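You operate a simulated robot arm through the tools that you are given. There is no shell and no other tool.

Carry out the task below with a simulated robot arm. There is one attempt and no reset: what you move stays moved.

JOB
Cover the brown jar and put the blue tile and the tube coil away in the drawer.
Fine: shut the drawer.
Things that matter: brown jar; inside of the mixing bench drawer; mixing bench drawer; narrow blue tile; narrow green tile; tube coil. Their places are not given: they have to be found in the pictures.

The check looks at the end state, three seconds after you hand in, the way a careful person would. Anything else that was tipped, shoved, dropped, spilled or broken makes it a failure. Lids that push on must go on centred and level and be pressed home; caps that screw on are set level and turned clockwise until they are tight.

ROBOT AND FRAMES
A 7-joint arm with a two-finger parallel gripper, fixed in place. Base frame: the origin is at the foot of the arm, x ahead of it, y to its left, z up. Units: m, degrees, N and s.
With the tool pointing down near the work surface it reaches from about 0.44 to 0.9 m from the base axis. Its first joint turns from -17.0 to 126.0 degrees. Payload 1.57 kg.
The tool frame sits at the grasp point between the pads (the TCP): z along the fingers, y along the line on which they close. The tips reach 0.03 m beyond it. Largest opening 0.08 m; finger width 0.017, thickness 0.012; the body of the gripper, 0.04 by 0.082 m, starts 0.08 m behind the TCP.
Orientation is told as [roll, pitch, yaw] about the base's x, y, z axes, in that order, counted from this pose: with the fingers straight down and closing along the base's y, the tool's x points along the base's -x, its y along +y and its z along -z.

CONTROLS
- The arm moves only by the tool nudge_tool. Its argument "commands" is a list of rows, each a list of 7 numbers: the shift along the base's x, y, z in units of 40 mm (1.0 is 40 mm), then the turn, a rotation vector about the base's x, y, z in units of 4 degrees (1.0 is 4 degrees), then the opening, from 0 (shut) to 1 (fully open). In form: [[x, y, z, wx, wy, wz, gripper], ...]. A call has 1 to 20 rows; each row shifts and turns the commanded pose from where the row before left it. A call with a number of a shift or a turn outside -1 to 1 is refused whole. A row lasts 0.2 s, in which the tool goes at most 0.05 m and 8.6 degrees; a call with a longer step from one row to the next is refused whole, and so is a gripper value outside its range. A pose out of reach is approached as far as the arm can. The call stops where the force on the tool passes 40 N (or 10 N more than at its start, if that is more) or the arm is blocked; 0.2 s more then pass. Each finger travels about 0.045 m/s and halts on what it meets, pressing with about 27 N; the grip force reading is that of the motor and also rises with nothing between the fingers. The clock runs only during rows and for 0.2 s after the last one: add rows that do not move to give the fingers time. The reply holds the time, the measured pose of the TCP, the force on the tool along the base axes, the opening and the grip force, in the units named above and with some noise, with the torque about the TCP (base axes, N m) and any sound that the robot's microphone picked up.
- Cameras (640 x 400 px; columns grow to the right, rows downward): "scene" is fixed at [0.4004, -0.6507, 1.4004]; the picture's right is [1.00, -0.06, 0.00], its down [-0.05, -0.83, -0.55] and it looks along [0.03, 0.55, -0.84] (base axes); focal length 214 px, centre (320, 200). "wrist" rides on the gripper at [0.072, -0.007, -0.122] in the tool frame; the picture's right is [0.09, 1.00, 0.00], its down [-0.84, 0.08, -0.54] and it looks along [-0.54, 0.05, 0.84] (tool axes); focal length 238 px, centre (320, 200).
- get_image(camera): a new picture of that camera. It takes no simulated time.
- slide_trunk(by): slides the trunk up (or, below 0, down) by that many m; the arm rides with it, the base frame stays. It gives what a move gives, with no picture.
- measure_at(camera, pixels): there is no depth. For up to 12 entries [column, row, z] of the newest picture of that camera ("zoom" is the newest enlarged one), the place [x, y] in the base frame at which the ray of that pixel passes the height z, good to about 0.002 m. It takes no simulated time.
- zoom(camera, box): a new picture of the part [left, top, right, bottom] of that camera's present view, enlarged. It takes no simulated time.
- close_job(): hands the job in; it is judged then, once.

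Open the gripper and draw the arm clear of the work before you hand the job in, unless the task says otherwise.

The tools are called as name(argument=value, ...) on one line, values as JSON. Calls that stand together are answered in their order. nudge_tool: Moves the arm, as the interface text tells. Its arguments: {"type":"object","properties":{"commands":{"type":"array","items":{"type":"array","items":{"type":"number"}}}},"required":["commands"]} The other tools are called the same way: slide_trunk (by) slides the trunk up or down; get_image (camera) takes a picture; measure_at (camera, pixels) gives the place at which the rays of pixels pass given heights; zoom (camera, box) takes an enlarged picture of a part of a camera's view; close_job () hands the job in.

At the start:

```text
time_s: 0.0
tcp_pos: [0.7087, -0.0359, 1.1376]
tcp_rot: [0.0, 0.0, 0.0]
ft_force: [-0.3, 0.2, 0.7]
moment: [-0.01, -0.01, -0.01]
grip_width: 0.08
grip_force: 0.0
trunk travel left (down, up): [-0.7, 0.09]
```

scene: 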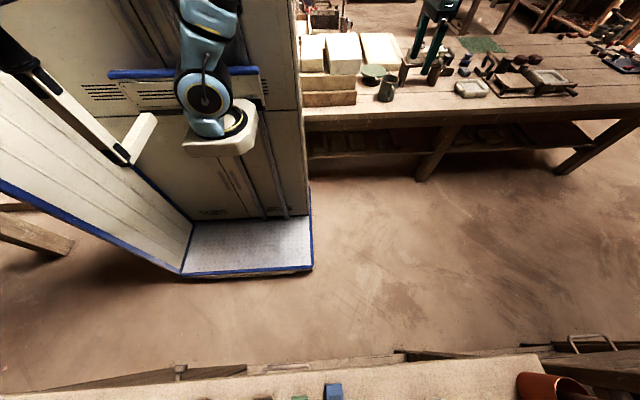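
wrist: 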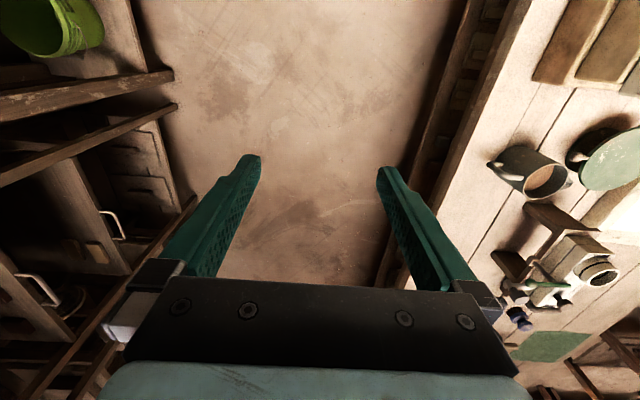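

The opening pictures show a cabinet carrying the arm, a bench on the far side (rows 30-130) and a near bench with a drawer at the bottom edge (row 360+). I take fresh and enlarged pictures to find the things.

zoom(camera="scene", box=[300, 0, 640, 200])

zoom(camera="scene", box=[160, 320, 640, 400])

get_image(camera="wrist")

```text
1.88 times, centred on (470, 100) of scene
```

zoom: 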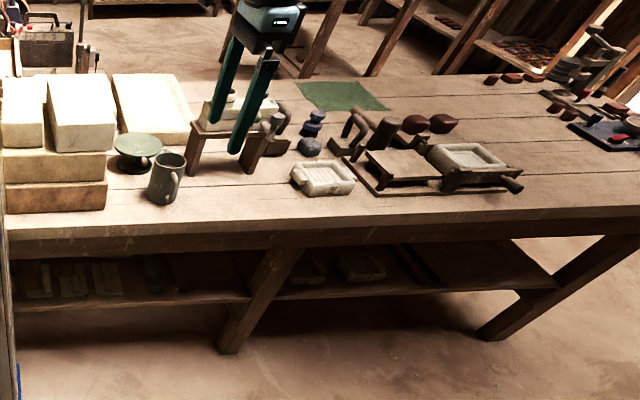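

```text
1.33 times, centred on (400, 360) of scene
```

zoom: 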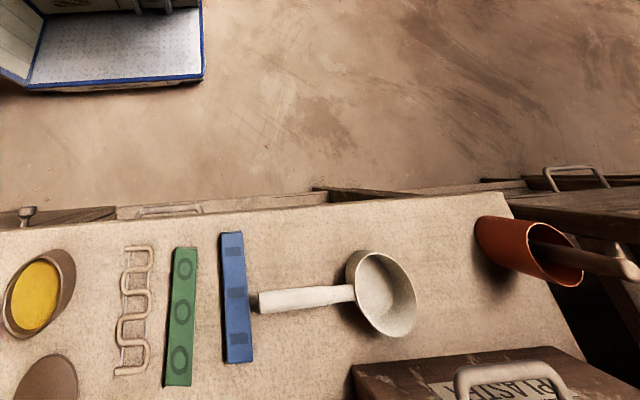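

```text
taken
```

wrist: 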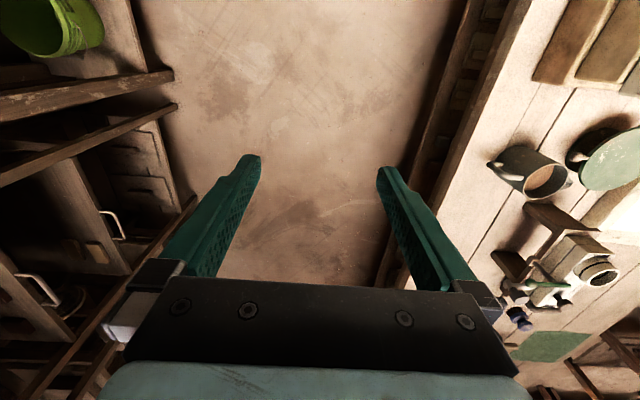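

The zoom re-aims the view and shows more below the frame: a board with a yellow-filled jar, a zigzag coil, green and blue tiles. I enlarge more areas to find all the parts and measure positions.

zoom(camera="scene", box=[100, 380, 340, 400])

zoom(camera="scene", box=[400, 380, 640, 400])

zoom(camera="scene", box=[0, 200, 640, 400])

zoom(camera="scene", box=[0, 390, 640, 400])

```text
2.67 times, centred on (220, 390) of scene
```

zoom: 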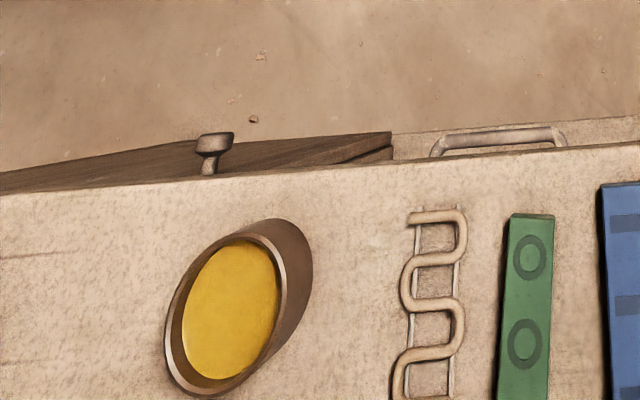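

```text
2.67 times, centred on (520, 390) of scene
```

zoom: 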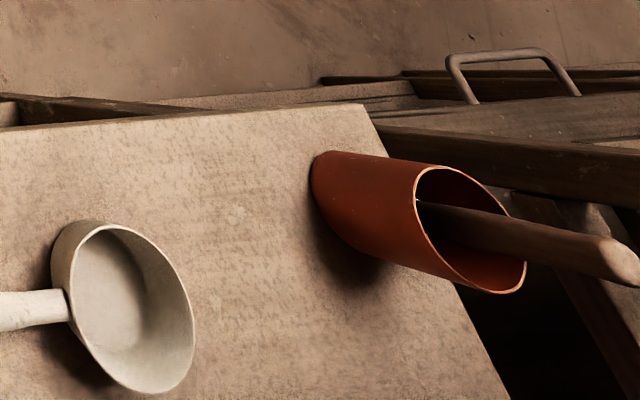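

```text
1.00 times, centred on (320, 300) of scene (not enlarged: the box is as wide or as high as the picture)
```

zoom: 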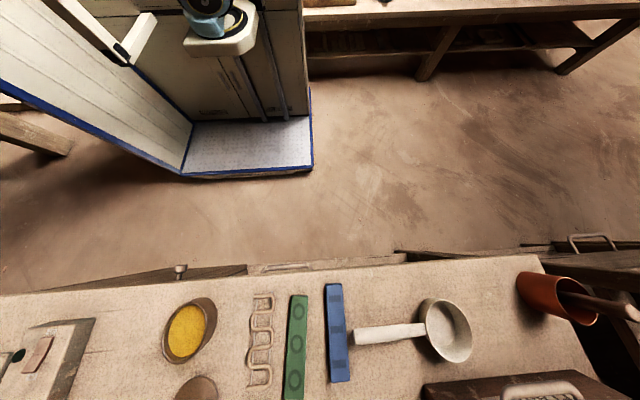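

```text
1.00 times, centred on (320, 395) of scene (not enlarged: the box is as wide or as high as the picture)
```

zoom: 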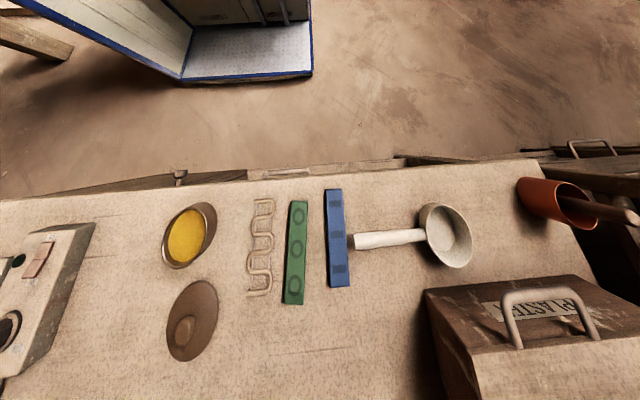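

The widened view shows everything on the near bench: jar with yellow (190,235), lid (190,320), coil (262,245), tiles (297,252) and (338,238). I measure places at several assumed heights.

measure_at(camera="zoom", pixels=[[187, 237, 0.7], [187, 237, 0.9], [338, 238, 0.7], [338, 238, 0.9], [262, 245, 0.8], [190, 320, 0.8], [320, 170, 0.7], [320, 170, 0.9], [215, 80, 0.0], [180, 175, 0.7]])

zoom(camera="wrist", box=[0, 0, 200, 400])

zoom(camera="wrist", box=[0, 190, 20, 210])

```text
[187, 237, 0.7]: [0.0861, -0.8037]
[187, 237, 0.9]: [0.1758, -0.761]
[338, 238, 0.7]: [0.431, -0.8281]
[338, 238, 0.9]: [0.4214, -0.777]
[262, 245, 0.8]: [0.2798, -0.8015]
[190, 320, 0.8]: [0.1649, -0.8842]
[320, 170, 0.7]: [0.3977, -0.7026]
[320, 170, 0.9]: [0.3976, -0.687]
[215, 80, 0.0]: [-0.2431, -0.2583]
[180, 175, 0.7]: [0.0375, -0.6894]
```

```text
1.00 times, centred on (100, 200) of wrist (not enlarged: the box is as wide or as high as the picture)
```

zoom: 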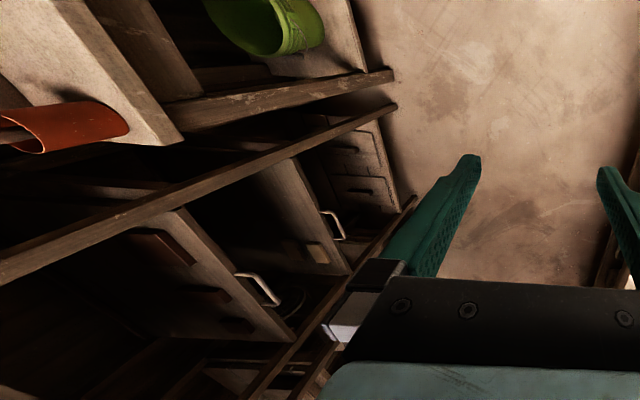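

```text
16.00 times, centred on (10, 200) of wrist
```

zoom: 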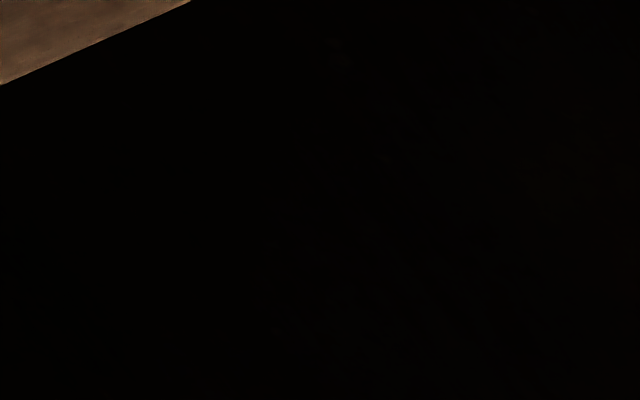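

The items lie around x 0.1–0.45, y -0.8, about 0.8–0.9 m from the base, on the -y side. I swing the arm on an arc about the base toward there, half way first, keeping the height.

nudge_tool(commands=[[-0.0713, -0.927, 0, 0, 0, -0.75, 1], [-0.12, -0.922, 0, 0, 0, -0.75, 1], [-0.168, -0.915, 0, 0, 0, -0.75, 1], [-0.2155, -0.905, 0, 0, 0, -0.75, 1], [-0.2626, -0.892, 0, 0, 0, -0.75, 1], [-0.309, -0.877, 0, 0, 0, -0.75, 1], [-0.354, -0.86, 0, 0, 0, -0.75, 1], [-0.399, -0.84, 0, 0, 0, -0.75, 1], [-0.442, -0.818, 0, 0, 0, -0.75, 1], [-0.4845, -0.794, 0, 0, 0, -0.75, 1]])

get_image(camera="wrist")

get_image(camera="scene")

```text
time_s: 2.2
tcp_pos: [0.5989, -0.3849, 1.1353]
tcp_rot: [0.0, -0.1, -30.1]
ft_force: [-0.3, 1.2, 0.2]
moment: [-0.01, 0.01, 0.03]
grip_width: 0.0801
grip_force: 0.1
trunk travel left (down, up): [-0.7, 0.09]
```

```text
taken
```

wrist: 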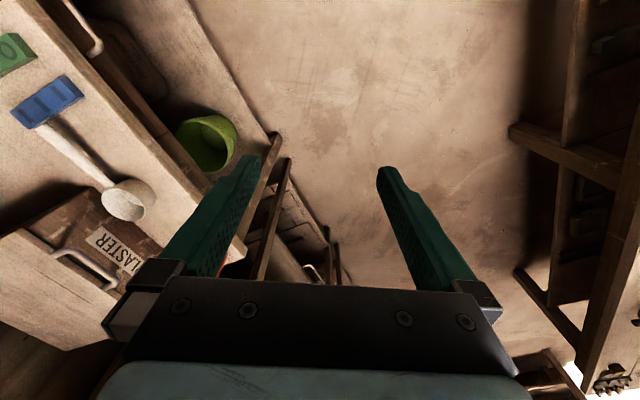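

```text
taken
```

scene: 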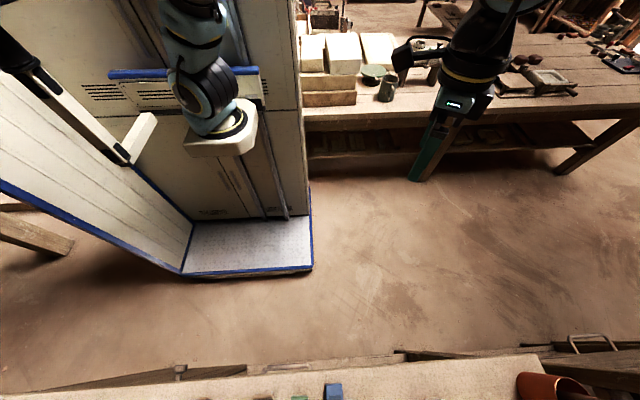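

The arm swings that way freely. The wrist picture shows the blue tile at (47,102); I compare its ray at several heights with the scene's to get the bench height.

measure_at(camera="wrist", pixels=[[47, 102, 0.6], [47, 102, 0.7], [47, 102, 0.8], [47, 102, 0.9], [130, 200, 0.7], [130, 200, 0.8], [130, 200, 0.9]])

zoom(camera="scene", box=[0, 390, 640, 400])

measure_at(camera="zoom", pixels=[[338, 238, 0.6], [338, 238, 0.7], [338, 238, 0.8], [338, 238, 0.9], [447, 235, 0.8], [447, 235, 0.9]])

zoom(camera="wrist", box=[0, 0, 20, 400])

```text
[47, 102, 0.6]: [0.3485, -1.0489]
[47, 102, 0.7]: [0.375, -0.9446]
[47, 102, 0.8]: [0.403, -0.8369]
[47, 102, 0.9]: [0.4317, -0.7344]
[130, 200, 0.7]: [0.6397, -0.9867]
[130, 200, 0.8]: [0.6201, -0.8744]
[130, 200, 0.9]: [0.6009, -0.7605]
```

```text
1.00 times, centred on (320, 395) of scene (not enlarged: the box is as wide or as high as the picture)
```

zoom: 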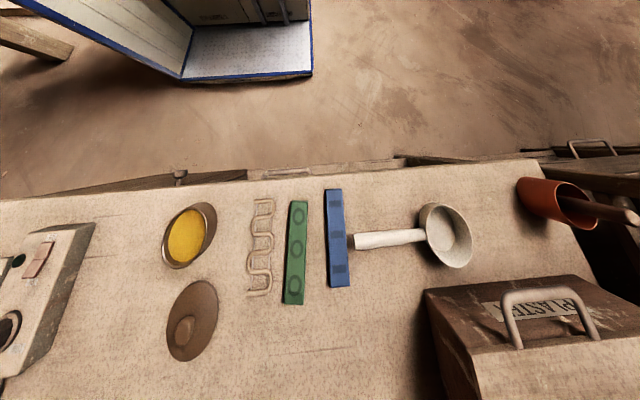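

```text
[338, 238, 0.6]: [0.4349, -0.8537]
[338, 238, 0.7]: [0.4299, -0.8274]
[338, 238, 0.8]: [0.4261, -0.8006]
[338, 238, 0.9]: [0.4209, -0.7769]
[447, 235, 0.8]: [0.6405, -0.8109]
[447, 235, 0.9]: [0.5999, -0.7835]
```

```text
1.00 times, centred on (10, 200) of wrist (not enlarged: the box is as wide or as high as the picture)
```

zoom: 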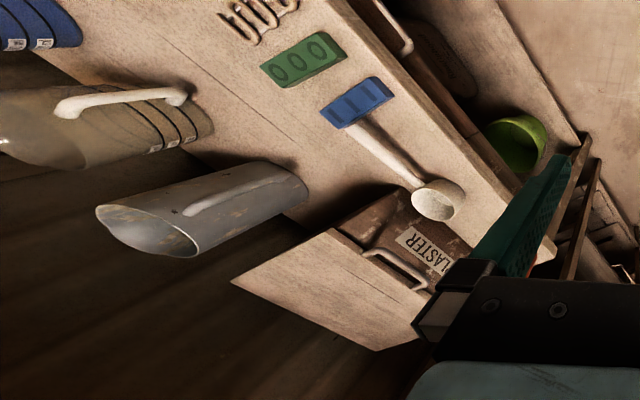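

Both rays agree at z ≈ 0.85, so the bench top is about there. I carry on the arc over the bench.

nudge_tool(commands=[[-0.525, -0.767, 0, 0, 0, -0.75, 1], [-0.565, -0.739, 0, 0, 0, -0.75, 1], [-0.603, -0.708, 0, 0, 0, -0.75, 1], [-0.639, -0.676, 0, 0, 0, -0.75, 1], [-0.6735, -0.641, 0, 0, 0, -0.75, 1], [-0.706, -0.605, 0, 0, 0, -0.75, 1], [-0.737, -0.567, 0, 0, 0, -0.75, 1], [-0.7655, -0.528, 0, 0, 0, -0.75, 1], [-0.792, -0.487, 0, 0, 0, -0.75, 1], [-0.8165, -0.445, 0, 0, 0, -0.75, 1]])

get_image(camera="wrist")

get_image(camera="scene")

```text
time_s: 4.4
tcp_pos: [0.322, -0.6327, 1.1387]
tcp_rot: [-0.1, 0.0, -60.0]
ft_force: [0.1, -0.2, 0.2]
moment: [-0.03, 0.04, 0.0]
grip_width: 0.0799
grip_force: 0.2
trunk travel left (down, up): [-0.7, 0.09]
```

```text
taken
```

wrist: 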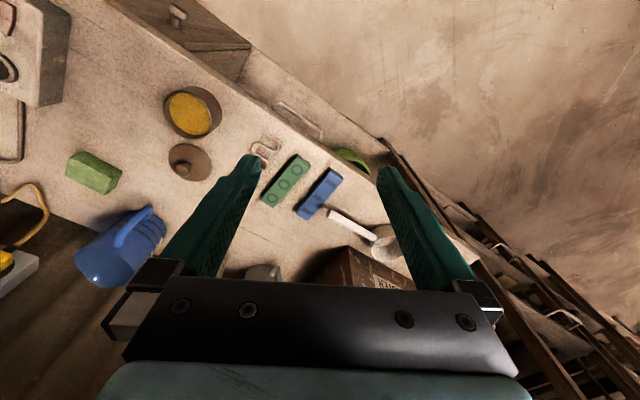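

```text
taken
```

scene: 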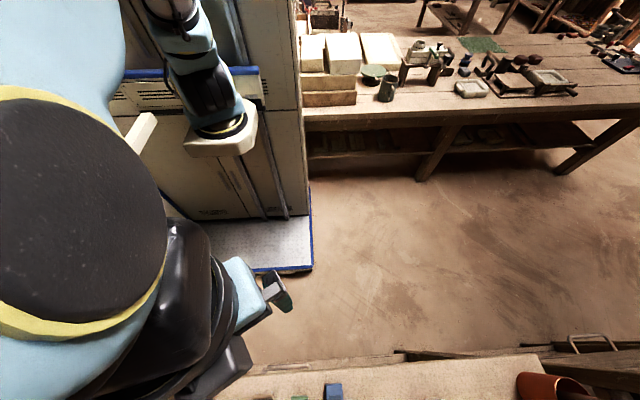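

Now the wrist view shows the jar (190,112), lid (190,160), coil (265,150) and tiles, with drawer fronts at (215,30) and (300,120). I enlarge these.

zoom(camera="wrist", box=[100, 0, 420, 200])

zoom(camera="wrist", box=[140, 0, 300, 20])

zoom(camera="wrist", box=[0, 0, 640, 10])

```text
2.00 times, centred on (260, 100) of wrist
```

zoom: 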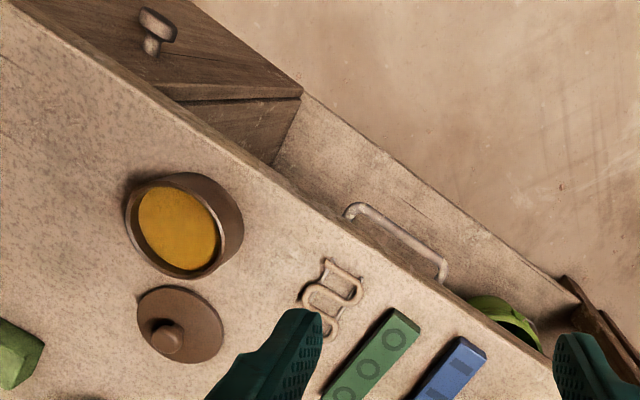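

```text
4.00 times, centred on (220, 10) of wrist
```

zoom: 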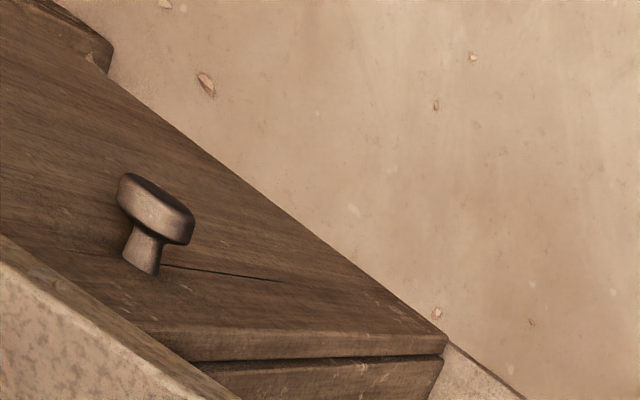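

```text
1.00 times, centred on (320, 5) of wrist (not enlarged: the box is as wide or as high as the picture)
```

zoom: 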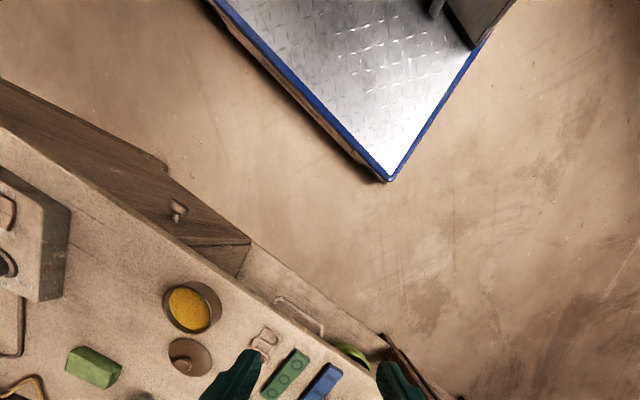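

The near drawer fronts are seen too steeply to tell them apart. I draw back toward the base (y ≈ -0.42) and turn to yaw -90 so the camera faces the bench front, before lowering the trunk.

nudge_tool(commands=[[-0.2, 0.7, 0, 0, 0, -0.94, 1], [-0.2, 0.7, 0, 0, 0, -0.94, 1], [-0.2, 0.7, 0, 0, 0, -0.94, 1], [-0.2, 0.7, 0, 0, 0, -0.94, 1], [-0.2, 0.7, 0, 0, 0, -0.94, 1], [-0.2, 0.7, 0, 0, 0, -0.94, 1], [-0.2, 0.7, 0, 0, 0, -0.94, 1], [-0.2, 0.4, 0, 0, 0, -0.92, 1]])

slide_trunk(by=-0.2)

get_image(camera="wrist")

get_image(camera="scene")

```text
time_s: 6.2
tcp_pos: [0.2571, -0.4192, 1.1368]
tcp_rot: [0.0, 0.1, -90.1]
ft_force: [0.0, -0.1, -0.2]
moment: [0.03, 0.01, 0.02]
grip_width: 0.08
grip_force: 0.1
trunk travel left (down, up): [-0.7, 0.09]
```

```text
time_s: 8.4
tcp_pos: [0.2579, -0.4203, 0.9368]
tcp_rot: [-0.1, 0.1, -90.0]
ft_force: [0.3, 0.0, 0.3]
moment: [0.01, -0.03, -0.03]
grip_width: 0.08
grip_force: 0.1
trunk travel left (down, up): [-0.5, 0.29]
```

```text
taken
```

wrist: 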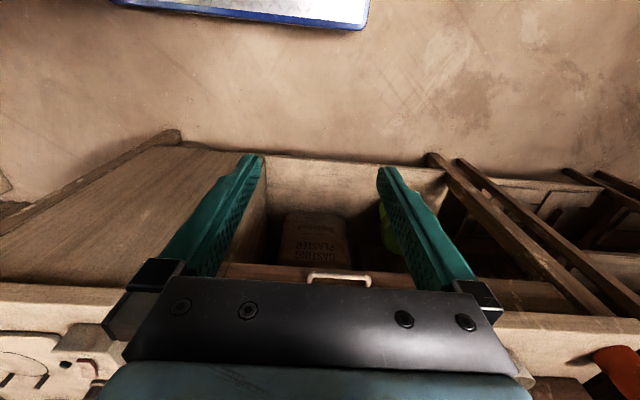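

```text
taken
```

scene: 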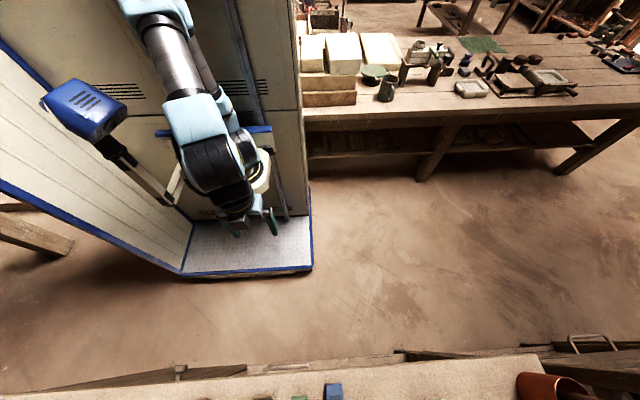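

The light cabinet is open below, with a drawer with a pale bar handle at (340,280) under the bench top. I tilt the tool by 40° so the camera looks straight at the fronts.

nudge_tool(commands=[[0, 0, 0, -1, 0, 0, 1], [0, 0, 0, -1, 0, 0, 1], [0, 0, 0, -1, 0, 0, 1], [0, 0, 0, -1, 0, 0, 1], [0, 0, 0, -1, 0, 0, 1], [0, 0, 0, -1, 0, 0, 1], [0, 0, 0, -1, 0, 0, 1], [0, 0, 0, -1, 0, 0, 1], [0, 0, 0, -1, 0, 0, 1], [0, 0, 0, -1, 0, 0, 1]])

get_image(camera="wrist")

zoom(camera="wrist", box=[0, 390, 640, 400])

```text
time_s: 10.6
tcp_pos: [0.2785, -0.4566, 0.9547]
tcp_rot: [0.0, -39.8, -89.9]
ft_force: [0.4, -0.2, 0.4]
moment: [0.01, 0.02, 0.01]
grip_width: 0.08
grip_force: 0.0
out of reach, approached as far as the arm can: row 6, 7, 8, 9, 10
trunk travel left (down, up): [-0.5, 0.29]
```

```text
taken
```

wrist: 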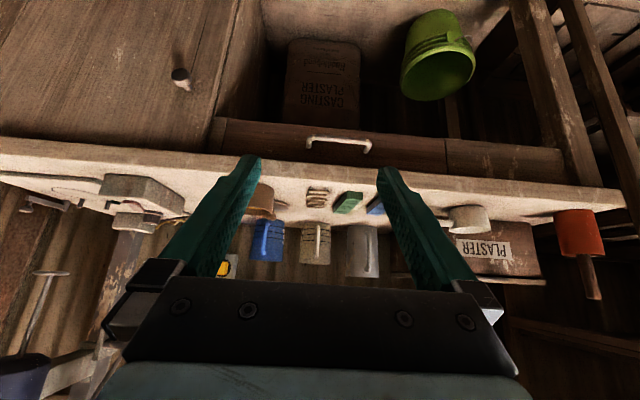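

```text
1.00 times, centred on (320, 395) of wrist (not enlarged: the box is as wide or as high as the picture)
```

zoom: 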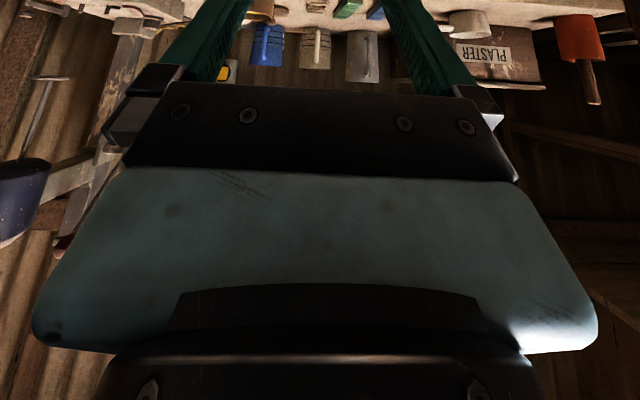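

Seen upside down, there's one drawer with a bar handle at (338,143) under the bench top, between columns 215 and 445, and a door with a knob left. I enlarge the drawer.

zoom(camera="wrist", box=[190, 80, 470, 220])

measure_at(camera="wrist", pixels=[[308, 139, 0.78], [369, 143, 0.78], [338, 150, 0.78], [308, 139, 0.74], [369, 143, 0.74], [215, 125, 0.74], [445, 140, 0.74], [215, 150, 0.8], [445, 165, 0.8], [320, 165, 0.84]])

get_image(camera="scene")

zoom(camera="scene", box=[160, 340, 400, 400])

```text
2.29 times, centred on (330, 150) of wrist
```

zoom: 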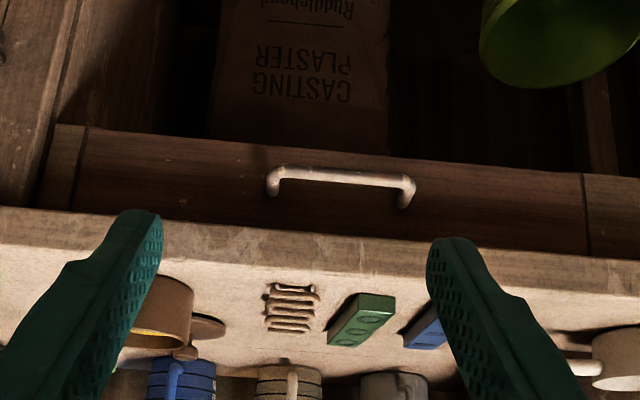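

```text
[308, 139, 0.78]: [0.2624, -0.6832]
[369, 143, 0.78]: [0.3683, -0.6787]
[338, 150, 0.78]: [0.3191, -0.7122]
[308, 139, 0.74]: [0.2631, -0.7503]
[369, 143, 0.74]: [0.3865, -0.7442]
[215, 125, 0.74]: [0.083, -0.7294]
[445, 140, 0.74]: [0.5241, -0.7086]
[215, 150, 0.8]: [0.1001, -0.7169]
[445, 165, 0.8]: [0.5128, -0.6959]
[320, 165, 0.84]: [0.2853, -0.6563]
```

```text
taken
```

scene: 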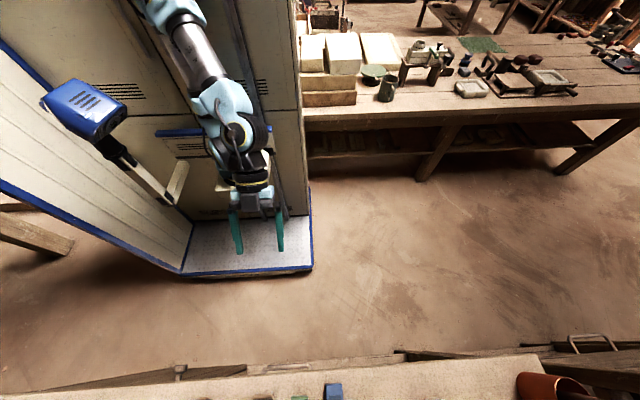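

```text
2.67 times, centred on (280, 370) of scene
```

zoom: 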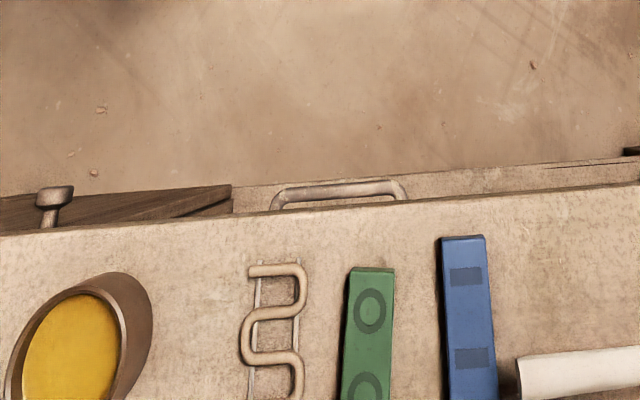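

I intersect the handle's rays from both cameras: scene zoom (275,200), (403,192) and wrist (308,139), (369,143).

measure_at(camera="zoom", pixels=[[282, 192, 0.8], [282, 192, 0.76], [282, 192, 0.72], [396, 184, 0.8], [396, 184, 0.76], [396, 184, 0.72], [300, 225, 0.86], [300, 225, 0.82], [282, 205, 0.76], [405, 198, 0.76]])

zoom(camera="wrist", box=[270, 100, 410, 190])

measure_at(camera="wrist", pixels=[[308, 138, 0.8], [308, 138, 0.76], [308, 138, 0.72], [369, 142, 0.8], [369, 142, 0.76], [369, 142, 0.72]])

```text
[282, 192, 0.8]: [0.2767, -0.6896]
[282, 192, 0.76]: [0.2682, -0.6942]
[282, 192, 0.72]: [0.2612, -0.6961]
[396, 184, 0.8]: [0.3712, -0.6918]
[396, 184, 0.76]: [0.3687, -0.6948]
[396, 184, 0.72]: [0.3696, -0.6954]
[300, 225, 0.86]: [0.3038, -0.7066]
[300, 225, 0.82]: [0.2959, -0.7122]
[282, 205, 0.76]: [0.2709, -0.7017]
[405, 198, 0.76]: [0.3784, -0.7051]
```

```text
4.44 times, centred on (340, 145) of wrist
```

zoom: 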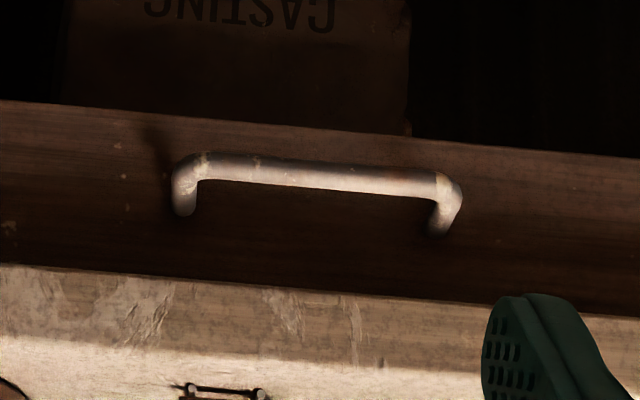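

```text
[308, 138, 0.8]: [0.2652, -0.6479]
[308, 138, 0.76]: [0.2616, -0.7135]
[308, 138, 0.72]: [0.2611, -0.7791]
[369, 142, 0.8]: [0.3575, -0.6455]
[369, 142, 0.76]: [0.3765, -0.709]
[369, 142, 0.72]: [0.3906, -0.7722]
```

The bar comes out at x 0.265–0.371, y ≈ -0.693, z ≈ 0.772. I move outward to in front of it and then turn the hand about its own axis by ~90°, so the fingers close across the horizontal bar at a ~40° slant.

nudge_tool(commands=[[0.3, -0.8, 0.3, 0, 0, 0, 1], [0.3, -0.8, 0.3, 0, 0, 0, 1], [0.3, -0.6, 0.2, 0, 0, 0, 1], [0.3, -0.4, 0.2, 0, 0, 0, 1], [0.3, -0.4, 0, 0, 0, 0, 1], [0, 0, 0, 0, 0, 0, 1]])

```text
time_s: 12.0
tcp_pos: [0.338, -0.5771, 0.9927]
tcp_rot: [0.1, -40.1, -90.0]
ft_force: [0.4, -0.1, -0.1]
moment: [-0.01, -0.02, -0.01]
grip_width: 0.08
grip_force: 0.0
trunk travel left (down, up): [-0.5, 0.29]
```

Pose reached with the tilt kept at 40°. Now I turn 80° about the tool axis in 20 rows.

nudge_tool(commands=[[0, 0, 0, 0, 0.643, 0.766, 1], [0, 0, 0, 0, 0.643, 0.766, 1], [0, 0, 0, 0, 0.643, 0.766, 1], [0, 0, 0, 0, 0.643, 0.766, 1], [0, 0, 0, 0, 0.643, 0.766, 1], [0, 0, 0, 0, 0.643, 0.766, 1], [0, 0, 0, 0, 0.643, 0.766, 1], [0, 0, 0, 0, 0.643, 0.766, 1], [0, 0, 0, 0, 0.643, 0.766, 1], [0, 0, 0, 0, 0.643, 0.766, 1], [0, 0, 0, 0, 0.643, 0.766, 1], [0, 0, 0, 0, 0.643, 0.766, 1], [0, 0, 0, 0, 0.643, 0.766, 1], [0, 0, 0, 0, 0.643, 0.766, 1], [0, 0, 0, 0, 0.643, 0.766, 1], [0, 0, 0, 0, 0.643, 0.766, 1], [0, 0, 0, 0, 0.643, 0.766, 1], [0, 0, 0, 0, 0.643, 0.766, 1], [0, 0, 0, 0, 0.643, 0.766, 1], [0, 0, 0, 0, 0.643, 0.766, 1]])

get_image(camera="wrist")

```text
time_s: 16.2
tcp_pos: [0.3377, -0.5763, 0.9929]
tcp_rot: [-39.6, -6.4, -7.7]
ft_force: [-0.7, -0.1, 0.0]
moment: [0.0, 0.0, 0.02]
grip_width: 0.0801
grip_force: 0.1
trunk travel left (down, up): [-0.5, 0.29]
```

```text
taken
```

wrist: 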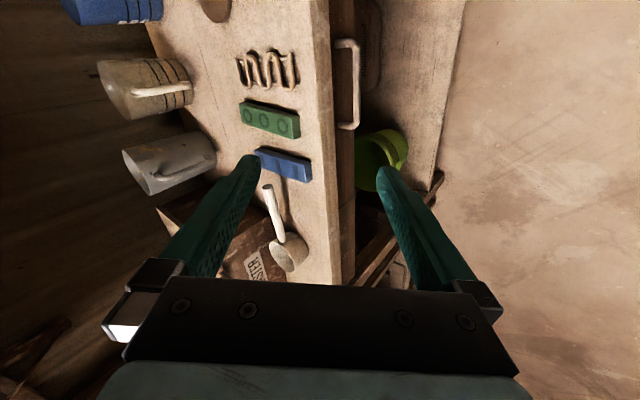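

The handle now shows at (348,40)–(350,128). I finish the turn (10°) and re-measure the bar.

nudge_tool(commands=[[-0.25, 0, 0, 0, 0.643, 0.766, 1], [-0.25, 0, 0, 0, 0.643, 0.766, 1], [0, 0, 0, 0, 0.32, 0.38, 1], [0, 0, 0, 0, 0, 0, 1]])

get_image(camera="wrist")

zoom(camera="wrist", box=[270, 0, 430, 160])

```text
time_s: 17.2
tcp_pos: [0.3178, -0.5754, 0.9932]
tcp_rot: [-40.0, 0.0, 0.0]
ft_force: [0.6, -0.5, -0.4]
moment: [-0.01, 0.0, 0.03]
grip_width: 0.0803
grip_force: 0.0
trunk travel left (down, up): [-0.5, 0.29]
```

```text
taken
```

wrist: 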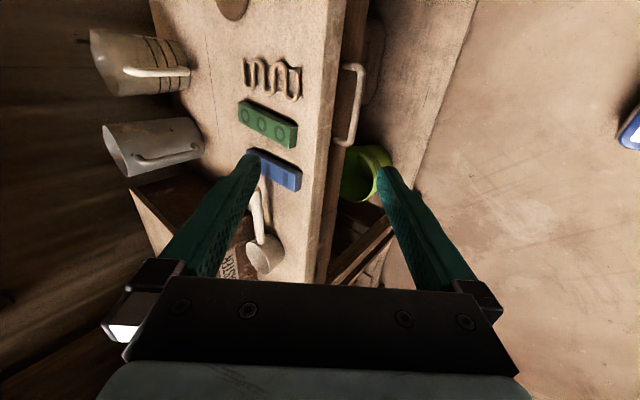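

```text
2.50 times, centred on (350, 80) of wrist
```

zoom: 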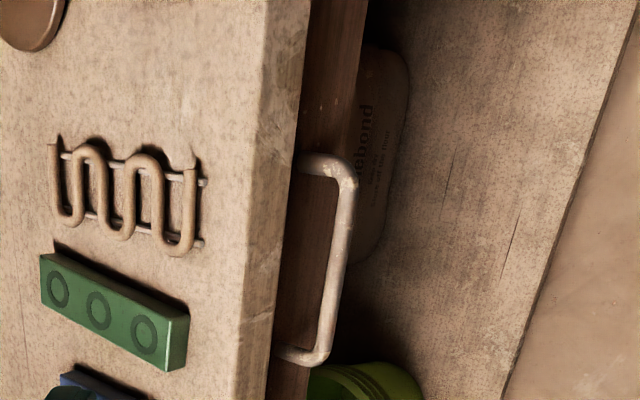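

The bar appears in the zoom from (350,185) to (325,348). I measure it and the tile, coil places too.

measure_at(camera="zoom", pixels=[[349, 180, 0.79], [349, 180, 0.77], [349, 180, 0.75], [323, 352, 0.79], [323, 352, 0.77], [323, 352, 0.75], [262, 100, 0.85], [235, 380, 0.85], [300, 165, 0.77], [278, 348, 0.77]])

zoom(camera="scene", box=[200, 350, 360, 400])

measure_at(camera="zoom", pixels=[[100, 220, 0.85], [600, 190, 0.85], [320, 200, 0.85]])

```text
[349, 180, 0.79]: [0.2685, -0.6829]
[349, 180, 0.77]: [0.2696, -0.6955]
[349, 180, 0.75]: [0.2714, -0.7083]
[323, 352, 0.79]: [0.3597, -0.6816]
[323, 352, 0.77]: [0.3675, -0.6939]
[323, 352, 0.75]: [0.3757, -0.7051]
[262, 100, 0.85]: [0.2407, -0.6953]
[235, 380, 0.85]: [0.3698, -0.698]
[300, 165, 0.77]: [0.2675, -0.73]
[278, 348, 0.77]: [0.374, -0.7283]
```

```text
4.00 times, centred on (280, 375) of scene
```

zoom: 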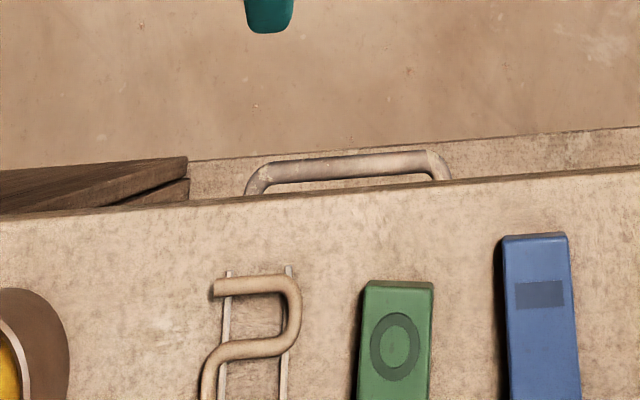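

```text
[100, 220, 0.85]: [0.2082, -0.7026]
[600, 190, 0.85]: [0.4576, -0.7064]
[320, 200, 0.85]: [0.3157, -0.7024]
```

Bar is at y≈-0.694, z≈0.770, with ~3.5 cm standoff; bench edge y≈-0.703. I measure the slab's lower edge and the drawer's bottom edge for clearance.

zoom(camera="wrist", box=[270, 0, 430, 160])

measure_at(camera="zoom", pixels=[[295, 100, 0.84], [295, 100, 0.8], [295, 100, 0.76], [262, 100, 0.84], [352, 100, 0.76], [352, 100, 0.72], [248, 300, 0.84], [248, 300, 0.8]])

```text
2.50 times, centred on (350, 80) of wrist
```

zoom: 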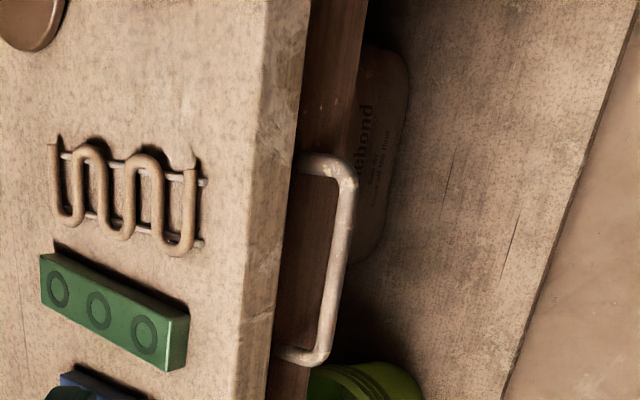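

```text
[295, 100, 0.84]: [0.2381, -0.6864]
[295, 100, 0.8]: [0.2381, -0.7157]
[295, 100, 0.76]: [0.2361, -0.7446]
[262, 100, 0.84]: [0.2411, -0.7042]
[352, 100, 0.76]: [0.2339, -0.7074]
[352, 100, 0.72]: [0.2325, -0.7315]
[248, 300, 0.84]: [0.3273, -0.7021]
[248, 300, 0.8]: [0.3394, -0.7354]
```

Slab spans z≈0.81–0.84, drawer front below it. I move to a point 10 cm out along the tool axis from the bar with the fingers partly closed (28 mm).

nudge_tool(commands=[[0, -0.29, -0.85, 0, 0, 0, 0.35], [0, -0.29, -0.85, 0, 0, 0, 0.35], [0, -0.29, -0.85, 0, 0, 0, 0.35], [0, -0.29, -0.85, 0, 0, 0, 0.35], [0, 0, 0, 0, 0, 0, 0.35], [0, 0, 0, 0, 0, 0, 0.35]])

get_image(camera="wrist")

```text
time_s: 18.6
tcp_pos: [0.3196, -0.6216, 0.8578]
tcp_rot: [-40.0, 0.0, 0.0]
ft_force: [0.5, 0.1, -0.2]
moment: [0.0, -0.05, -0.01]
grip_width: 0.028
grip_force: 0.2
trunk travel left (down, up): [-0.5, 0.29]
```

```text
taken
```

wrist: 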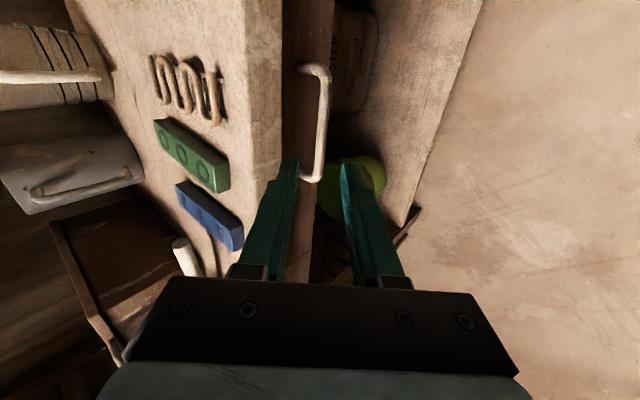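

The bar at (326,80)–(318,175) lies between the fingertips' lines. I re-measure it from here before going in.

measure_at(camera="wrist", pixels=[[326, 85, 0.78], [326, 85, 0.77], [326, 85, 0.76], [321, 150, 0.78], [321, 150, 0.77], [321, 150, 0.76]])

nudge_tool(commands=[[0, -0.4, -0.48, 0, 0, 0, 0.35], [0, -0.4, -0.48, 0, 0, 0, 0.35], [0, -0.4, -0.48, 0, 0, 0, 0.35]])

get_image(camera="wrist")

```text
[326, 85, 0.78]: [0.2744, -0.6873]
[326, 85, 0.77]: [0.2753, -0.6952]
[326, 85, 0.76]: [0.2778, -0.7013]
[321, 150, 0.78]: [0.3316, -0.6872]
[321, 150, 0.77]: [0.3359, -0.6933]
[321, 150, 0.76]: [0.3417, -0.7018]
```

```text
time_s: 19.4
tcp_pos: [0.3185, -0.6709, 0.7994]
tcp_rot: [-40.0, -0.1, 0.0]
ft_force: [0.2, -0.6, 0.3]
moment: [0.01, 0.02, -0.01]
grip_width: 0.028
grip_force: 0.0
trunk travel left (down, up): [-0.5, 0.29]
```

```text
taken
```

wrist: 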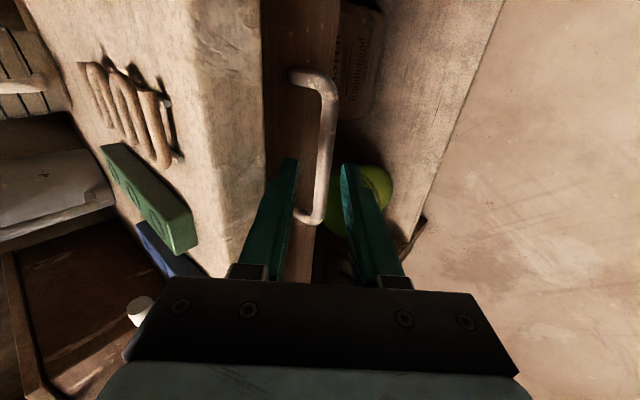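

The bar sits between the fingers. I go 2.2 cm further along the axis and close.

nudge_tool(commands=[[0, -0.18, -0.21, 0, 0, 0, 0.35], [0, -0.18, -0.21, 0, 0, 0, 0.35], [0, 0, 0, 0, 0, 0, 0.35], [0, 0, 0, 0, 0, 0, 0], [0, 0, 0, 0, 0, 0, 0], [0, 0, 0, 0, 0, 0, 0]])

get_image(camera="wrist")

```text
time_s: 20.8
tcp_pos: [0.3174, -0.6844, 0.7816]
tcp_rot: [-39.7, 0.0, -0.1]
ft_force: [-4.2, 15.6, -10.9]
moment: [0.36, 0.14, 0.32]
grip_width: 0.0109
grip_force: 28.9
trunk travel left (down, up): [-0.5, 0.29]
```

```text
taken
```

wrist: 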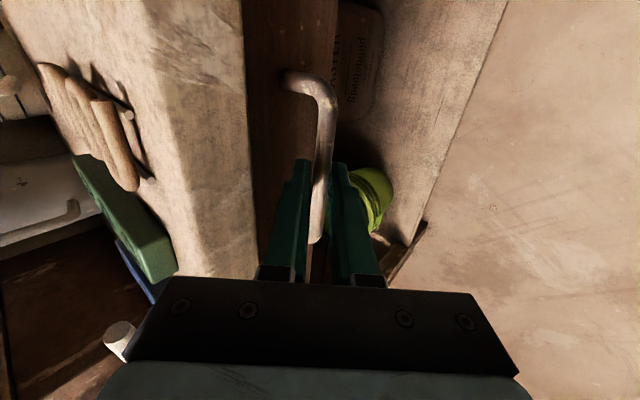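

Gripped at 10.9 mm. I pull straight +y slowly, first 5 cm, watching the force.

nudge_tool(commands=[[0, 0.25, 0, 0, 0, 0, 0], [0, 0.25, 0, 0, 0, 0, 0], [0, 0.25, 0, 0, 0, 0, 0], [0, 0.25, 0, 0, 0, 0, 0], [0, 0.25, 0, 0, 0, 0, 0]])

get_image(camera="wrist")

```text
time_s: 22.0
tcp_pos: [0.3185, -0.6347, 0.7822]
tcp_rot: [-39.9, 0.0, 0.0]
ft_force: [-0.9, 0.6, -37.3]
moment: [0.34, 0.27, 0.24]
grip_width: 0.0108
grip_force: 28.4
trunk travel left (down, up): [-0.5, 0.29]
```

```text
taken
```

wrist: 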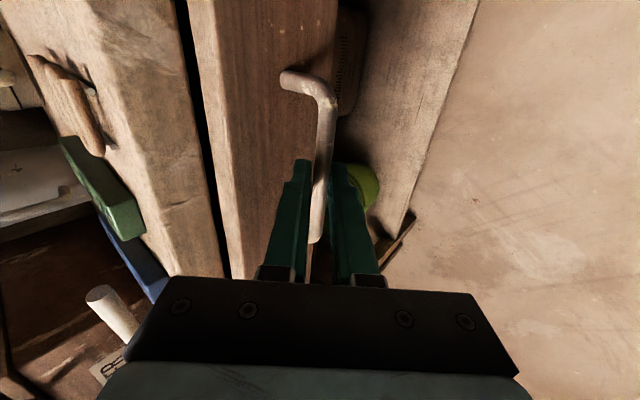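

The drawer slides. There's a -37 N vertical load, so I lower by 2 mm to ease it and continue.

nudge_tool(commands=[[0, 0, -0.04, 0, 0, 0, 0], [0, 0, 0, 0, 0, 0, 0]])

```text
time_s: 22.6
tcp_pos: [0.3184, -0.6361, 0.7808]
tcp_rot: [-39.9, -0.1, 0.0]
ft_force: [-1.6, 0.0, -28.6]
moment: [0.26, 0.23, 0.29]
grip_width: 0.0107
grip_force: 28.5
trunk travel left (down, up): [-0.5, 0.29]
```

The load fell with the lowering; I take another 2.5 mm down and pull further.

nudge_tool(commands=[[0, 0, -0.06, 0, 0, 0, 0], [0, 0.25, -0.03, 0, 0, 0, 0], [0, 0.25, 0, 0, 0, 0, 0], [0, 0.25, 0, 0, 0, 0, 0], [0, 0.25, 0, 0, 0, 0, 0], [0, 0.25, 0, 0, 0, 0, 0], [0, 0, 0, 0, 0, 0, 0]])

get_image(camera="wrist")

zoom(camera="scene", box=[120, 300, 500, 400])

```text
time_s: 24.2
tcp_pos: [0.3183, -0.5847, 0.7797]
tcp_rot: [-40.2, -0.1, -0.1]
ft_force: [0.8, -0.3, 37.8]
moment: [-0.43, 0.39, 0.37]
grip_width: 0.011
grip_force: 29.4
trunk travel left (down, up): [-0.5, 0.29]
```

```text
taken
```

wrist: 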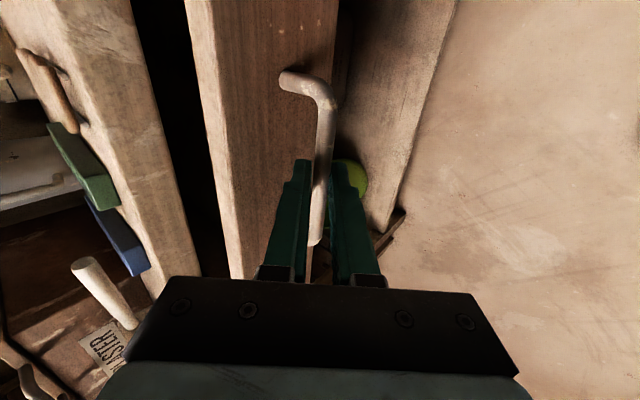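

```text
1.68 times, centred on (310, 350) of scene
```

zoom: 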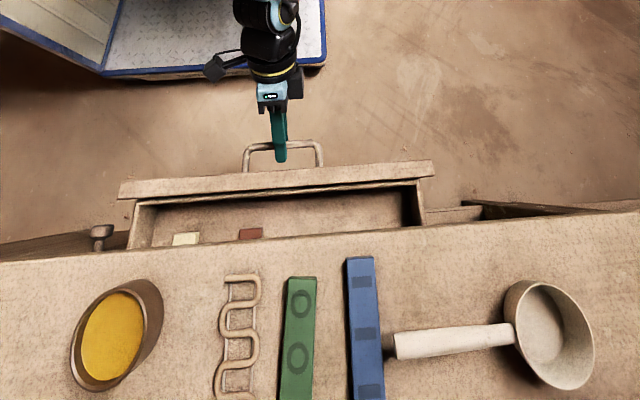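

The drawer is ~10 cm open and already has two small things at its left rear. I ease the vertical load by raising 2 mm and pull 8 cm more.

nudge_tool(commands=[[0, 0, 0.05, 0, 0, 0, 0], [0, 0.25, 0, 0, 0, 0, 0], [0, 0.25, 0, 0, 0, 0, 0], [0, 0.25, 0, 0, 0, 0, 0], [0, 0.25, 0, 0, 0, 0, 0], [0, 0.25, 0, 0, 0, 0, 0], [0, 0, 0, 0, 0, 0, 0]])

```text
time_s: 25.8
tcp_pos: [0.3187, -0.5323, 0.78]
tcp_rot: [-39.9, -0.1, 0.1]
ft_force: [8.2, 0.5, -5.7]
moment: [0.07, -0.18, 0.59]
grip_width: 0.0109
grip_force: 28.1
trunk travel left (down, up): [-0.5, 0.29]
```

Forces are low and 15 cm is open. I pull 4 cm more.

nudge_tool(commands=[[0, 0.25, 0, 0, 0, 0, 0], [0, 0.25, 0, 0, 0, 0, 0], [0, 0.25, 0, 0, 0, 0, 0], [0, 0.25, 0, 0, 0, 0, 0], [0, 0, 0, 0, 0, 0, 0]])

zoom(camera="scene", box=[120, 300, 500, 400])

```text
time_s: 27.0
tcp_pos: [0.3288, -0.5153, 0.7812]
tcp_rot: [-40.0, 0.0, -0.1]
ft_force: [-27.7, 0.3, -9.4]
moment: [0.08, 0.75, -0.01]
grip_width: 0.0111
grip_force: 28.7
out of reach, approached as far as the arm can: row 2, 3, 4
trunk travel left (down, up): [-0.5, 0.29]
```

```text
1.68 times, centred on (310, 350) of scene
```

zoom: 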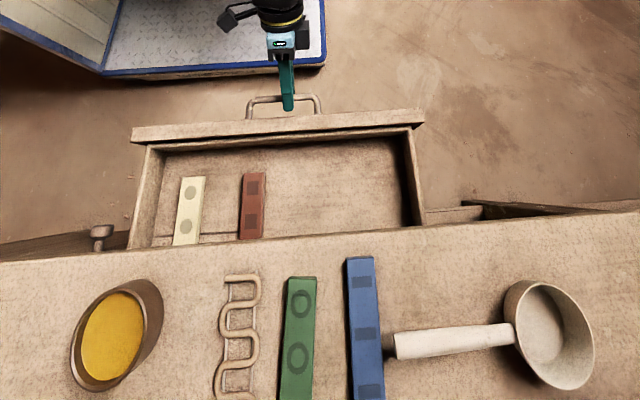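

The arm's inner limit is at y≈-0.515; the drawer is ~17 cm open with cream and red tiles on its floor and room to the right. I back off the strain slightly, open the fingers and withdraw along the tool axis.

nudge_tool(commands=[[-0.12, -0.05, 0, 0, 0, 0, 0], [-0.12, -0.05, 0, 0, 0, 0, 0], [0, 0, 0, 0, 0, 0, 0.3], [0, 0, 0, 0, 0, 0, 0.35], [0, 0, 0, 0, 0, 0, 0.35]])

```text
time_s: 28.2
tcp_pos: [0.3232, -0.5188, 0.7833]
tcp_rot: [-39.9, 0.0, -0.1]
ft_force: [-0.2, 0.6, 0.8]
moment: [-0.03, -0.02, -0.02]
grip_width: 0.0279
grip_force: 0.0
trunk travel left (down, up): [-0.5, 0.29]
```

Released. I withdraw in small steps along the axis, to see whether the reach allows it.

nudge_tool(commands=[[0, 0.064, 0.077, 0, 0, 0, 0.4], [0, 0.064, 0.077, 0, 0, 0, 0.4], [0, 0.064, 0.077, 0, 0, 0, 0.4]])

get_image(camera="wrist")

```text
time_s: 29.0
tcp_pos: [0.3255, -0.5167, 0.7925]
tcp_rot: [-40.0, 0.0, -0.1]
ft_force: [0.7, -0.3, -0.7]
moment: [-0.01, 0.01, -0.01]
grip_width: 0.0321
grip_force: 0.0
out of reach, approached as far as the arm can: row 1
trunk travel left (down, up): [-0.5, 0.29]
```

```text
taken
```

wrist: 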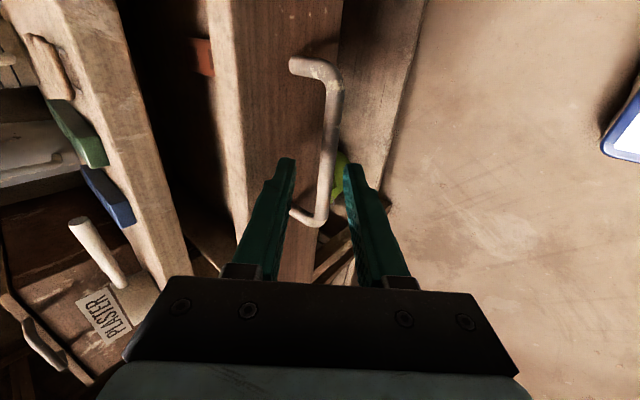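

The bar is between the fingers near their ends. Rows 2–3 were reachable, so I keep on along the axis.

nudge_tool(commands=[[0, 0.064, 0.077, 0, 0, 0, 0.4], [0, 0.064, 0.077, 0, 0, 0, 0.4], [0, 0.064, 0.077, 0, 0, 0, 0.4], [0, 0.064, 0.077, 0, 0, 0, 0.4]])

get_image(camera="wrist")

```text
time_s: 30.0
tcp_pos: [0.3293, -0.5116, 0.806]
tcp_rot: [-39.9, -0.1, -0.1]
ft_force: [0.2, 0.8, 0.2]
moment: [0.02, 0.02, -0.02]
grip_width: 0.0321
grip_force: 0.0
out of reach, approached as far as the arm can: row 1, 3
trunk travel left (down, up): [-0.5, 0.29]
```

```text
taken
```

wrist: 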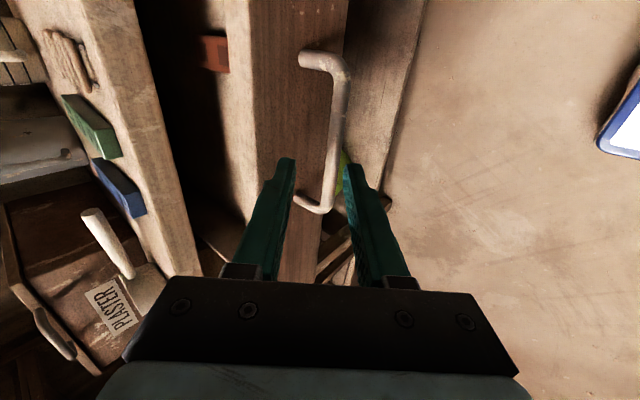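

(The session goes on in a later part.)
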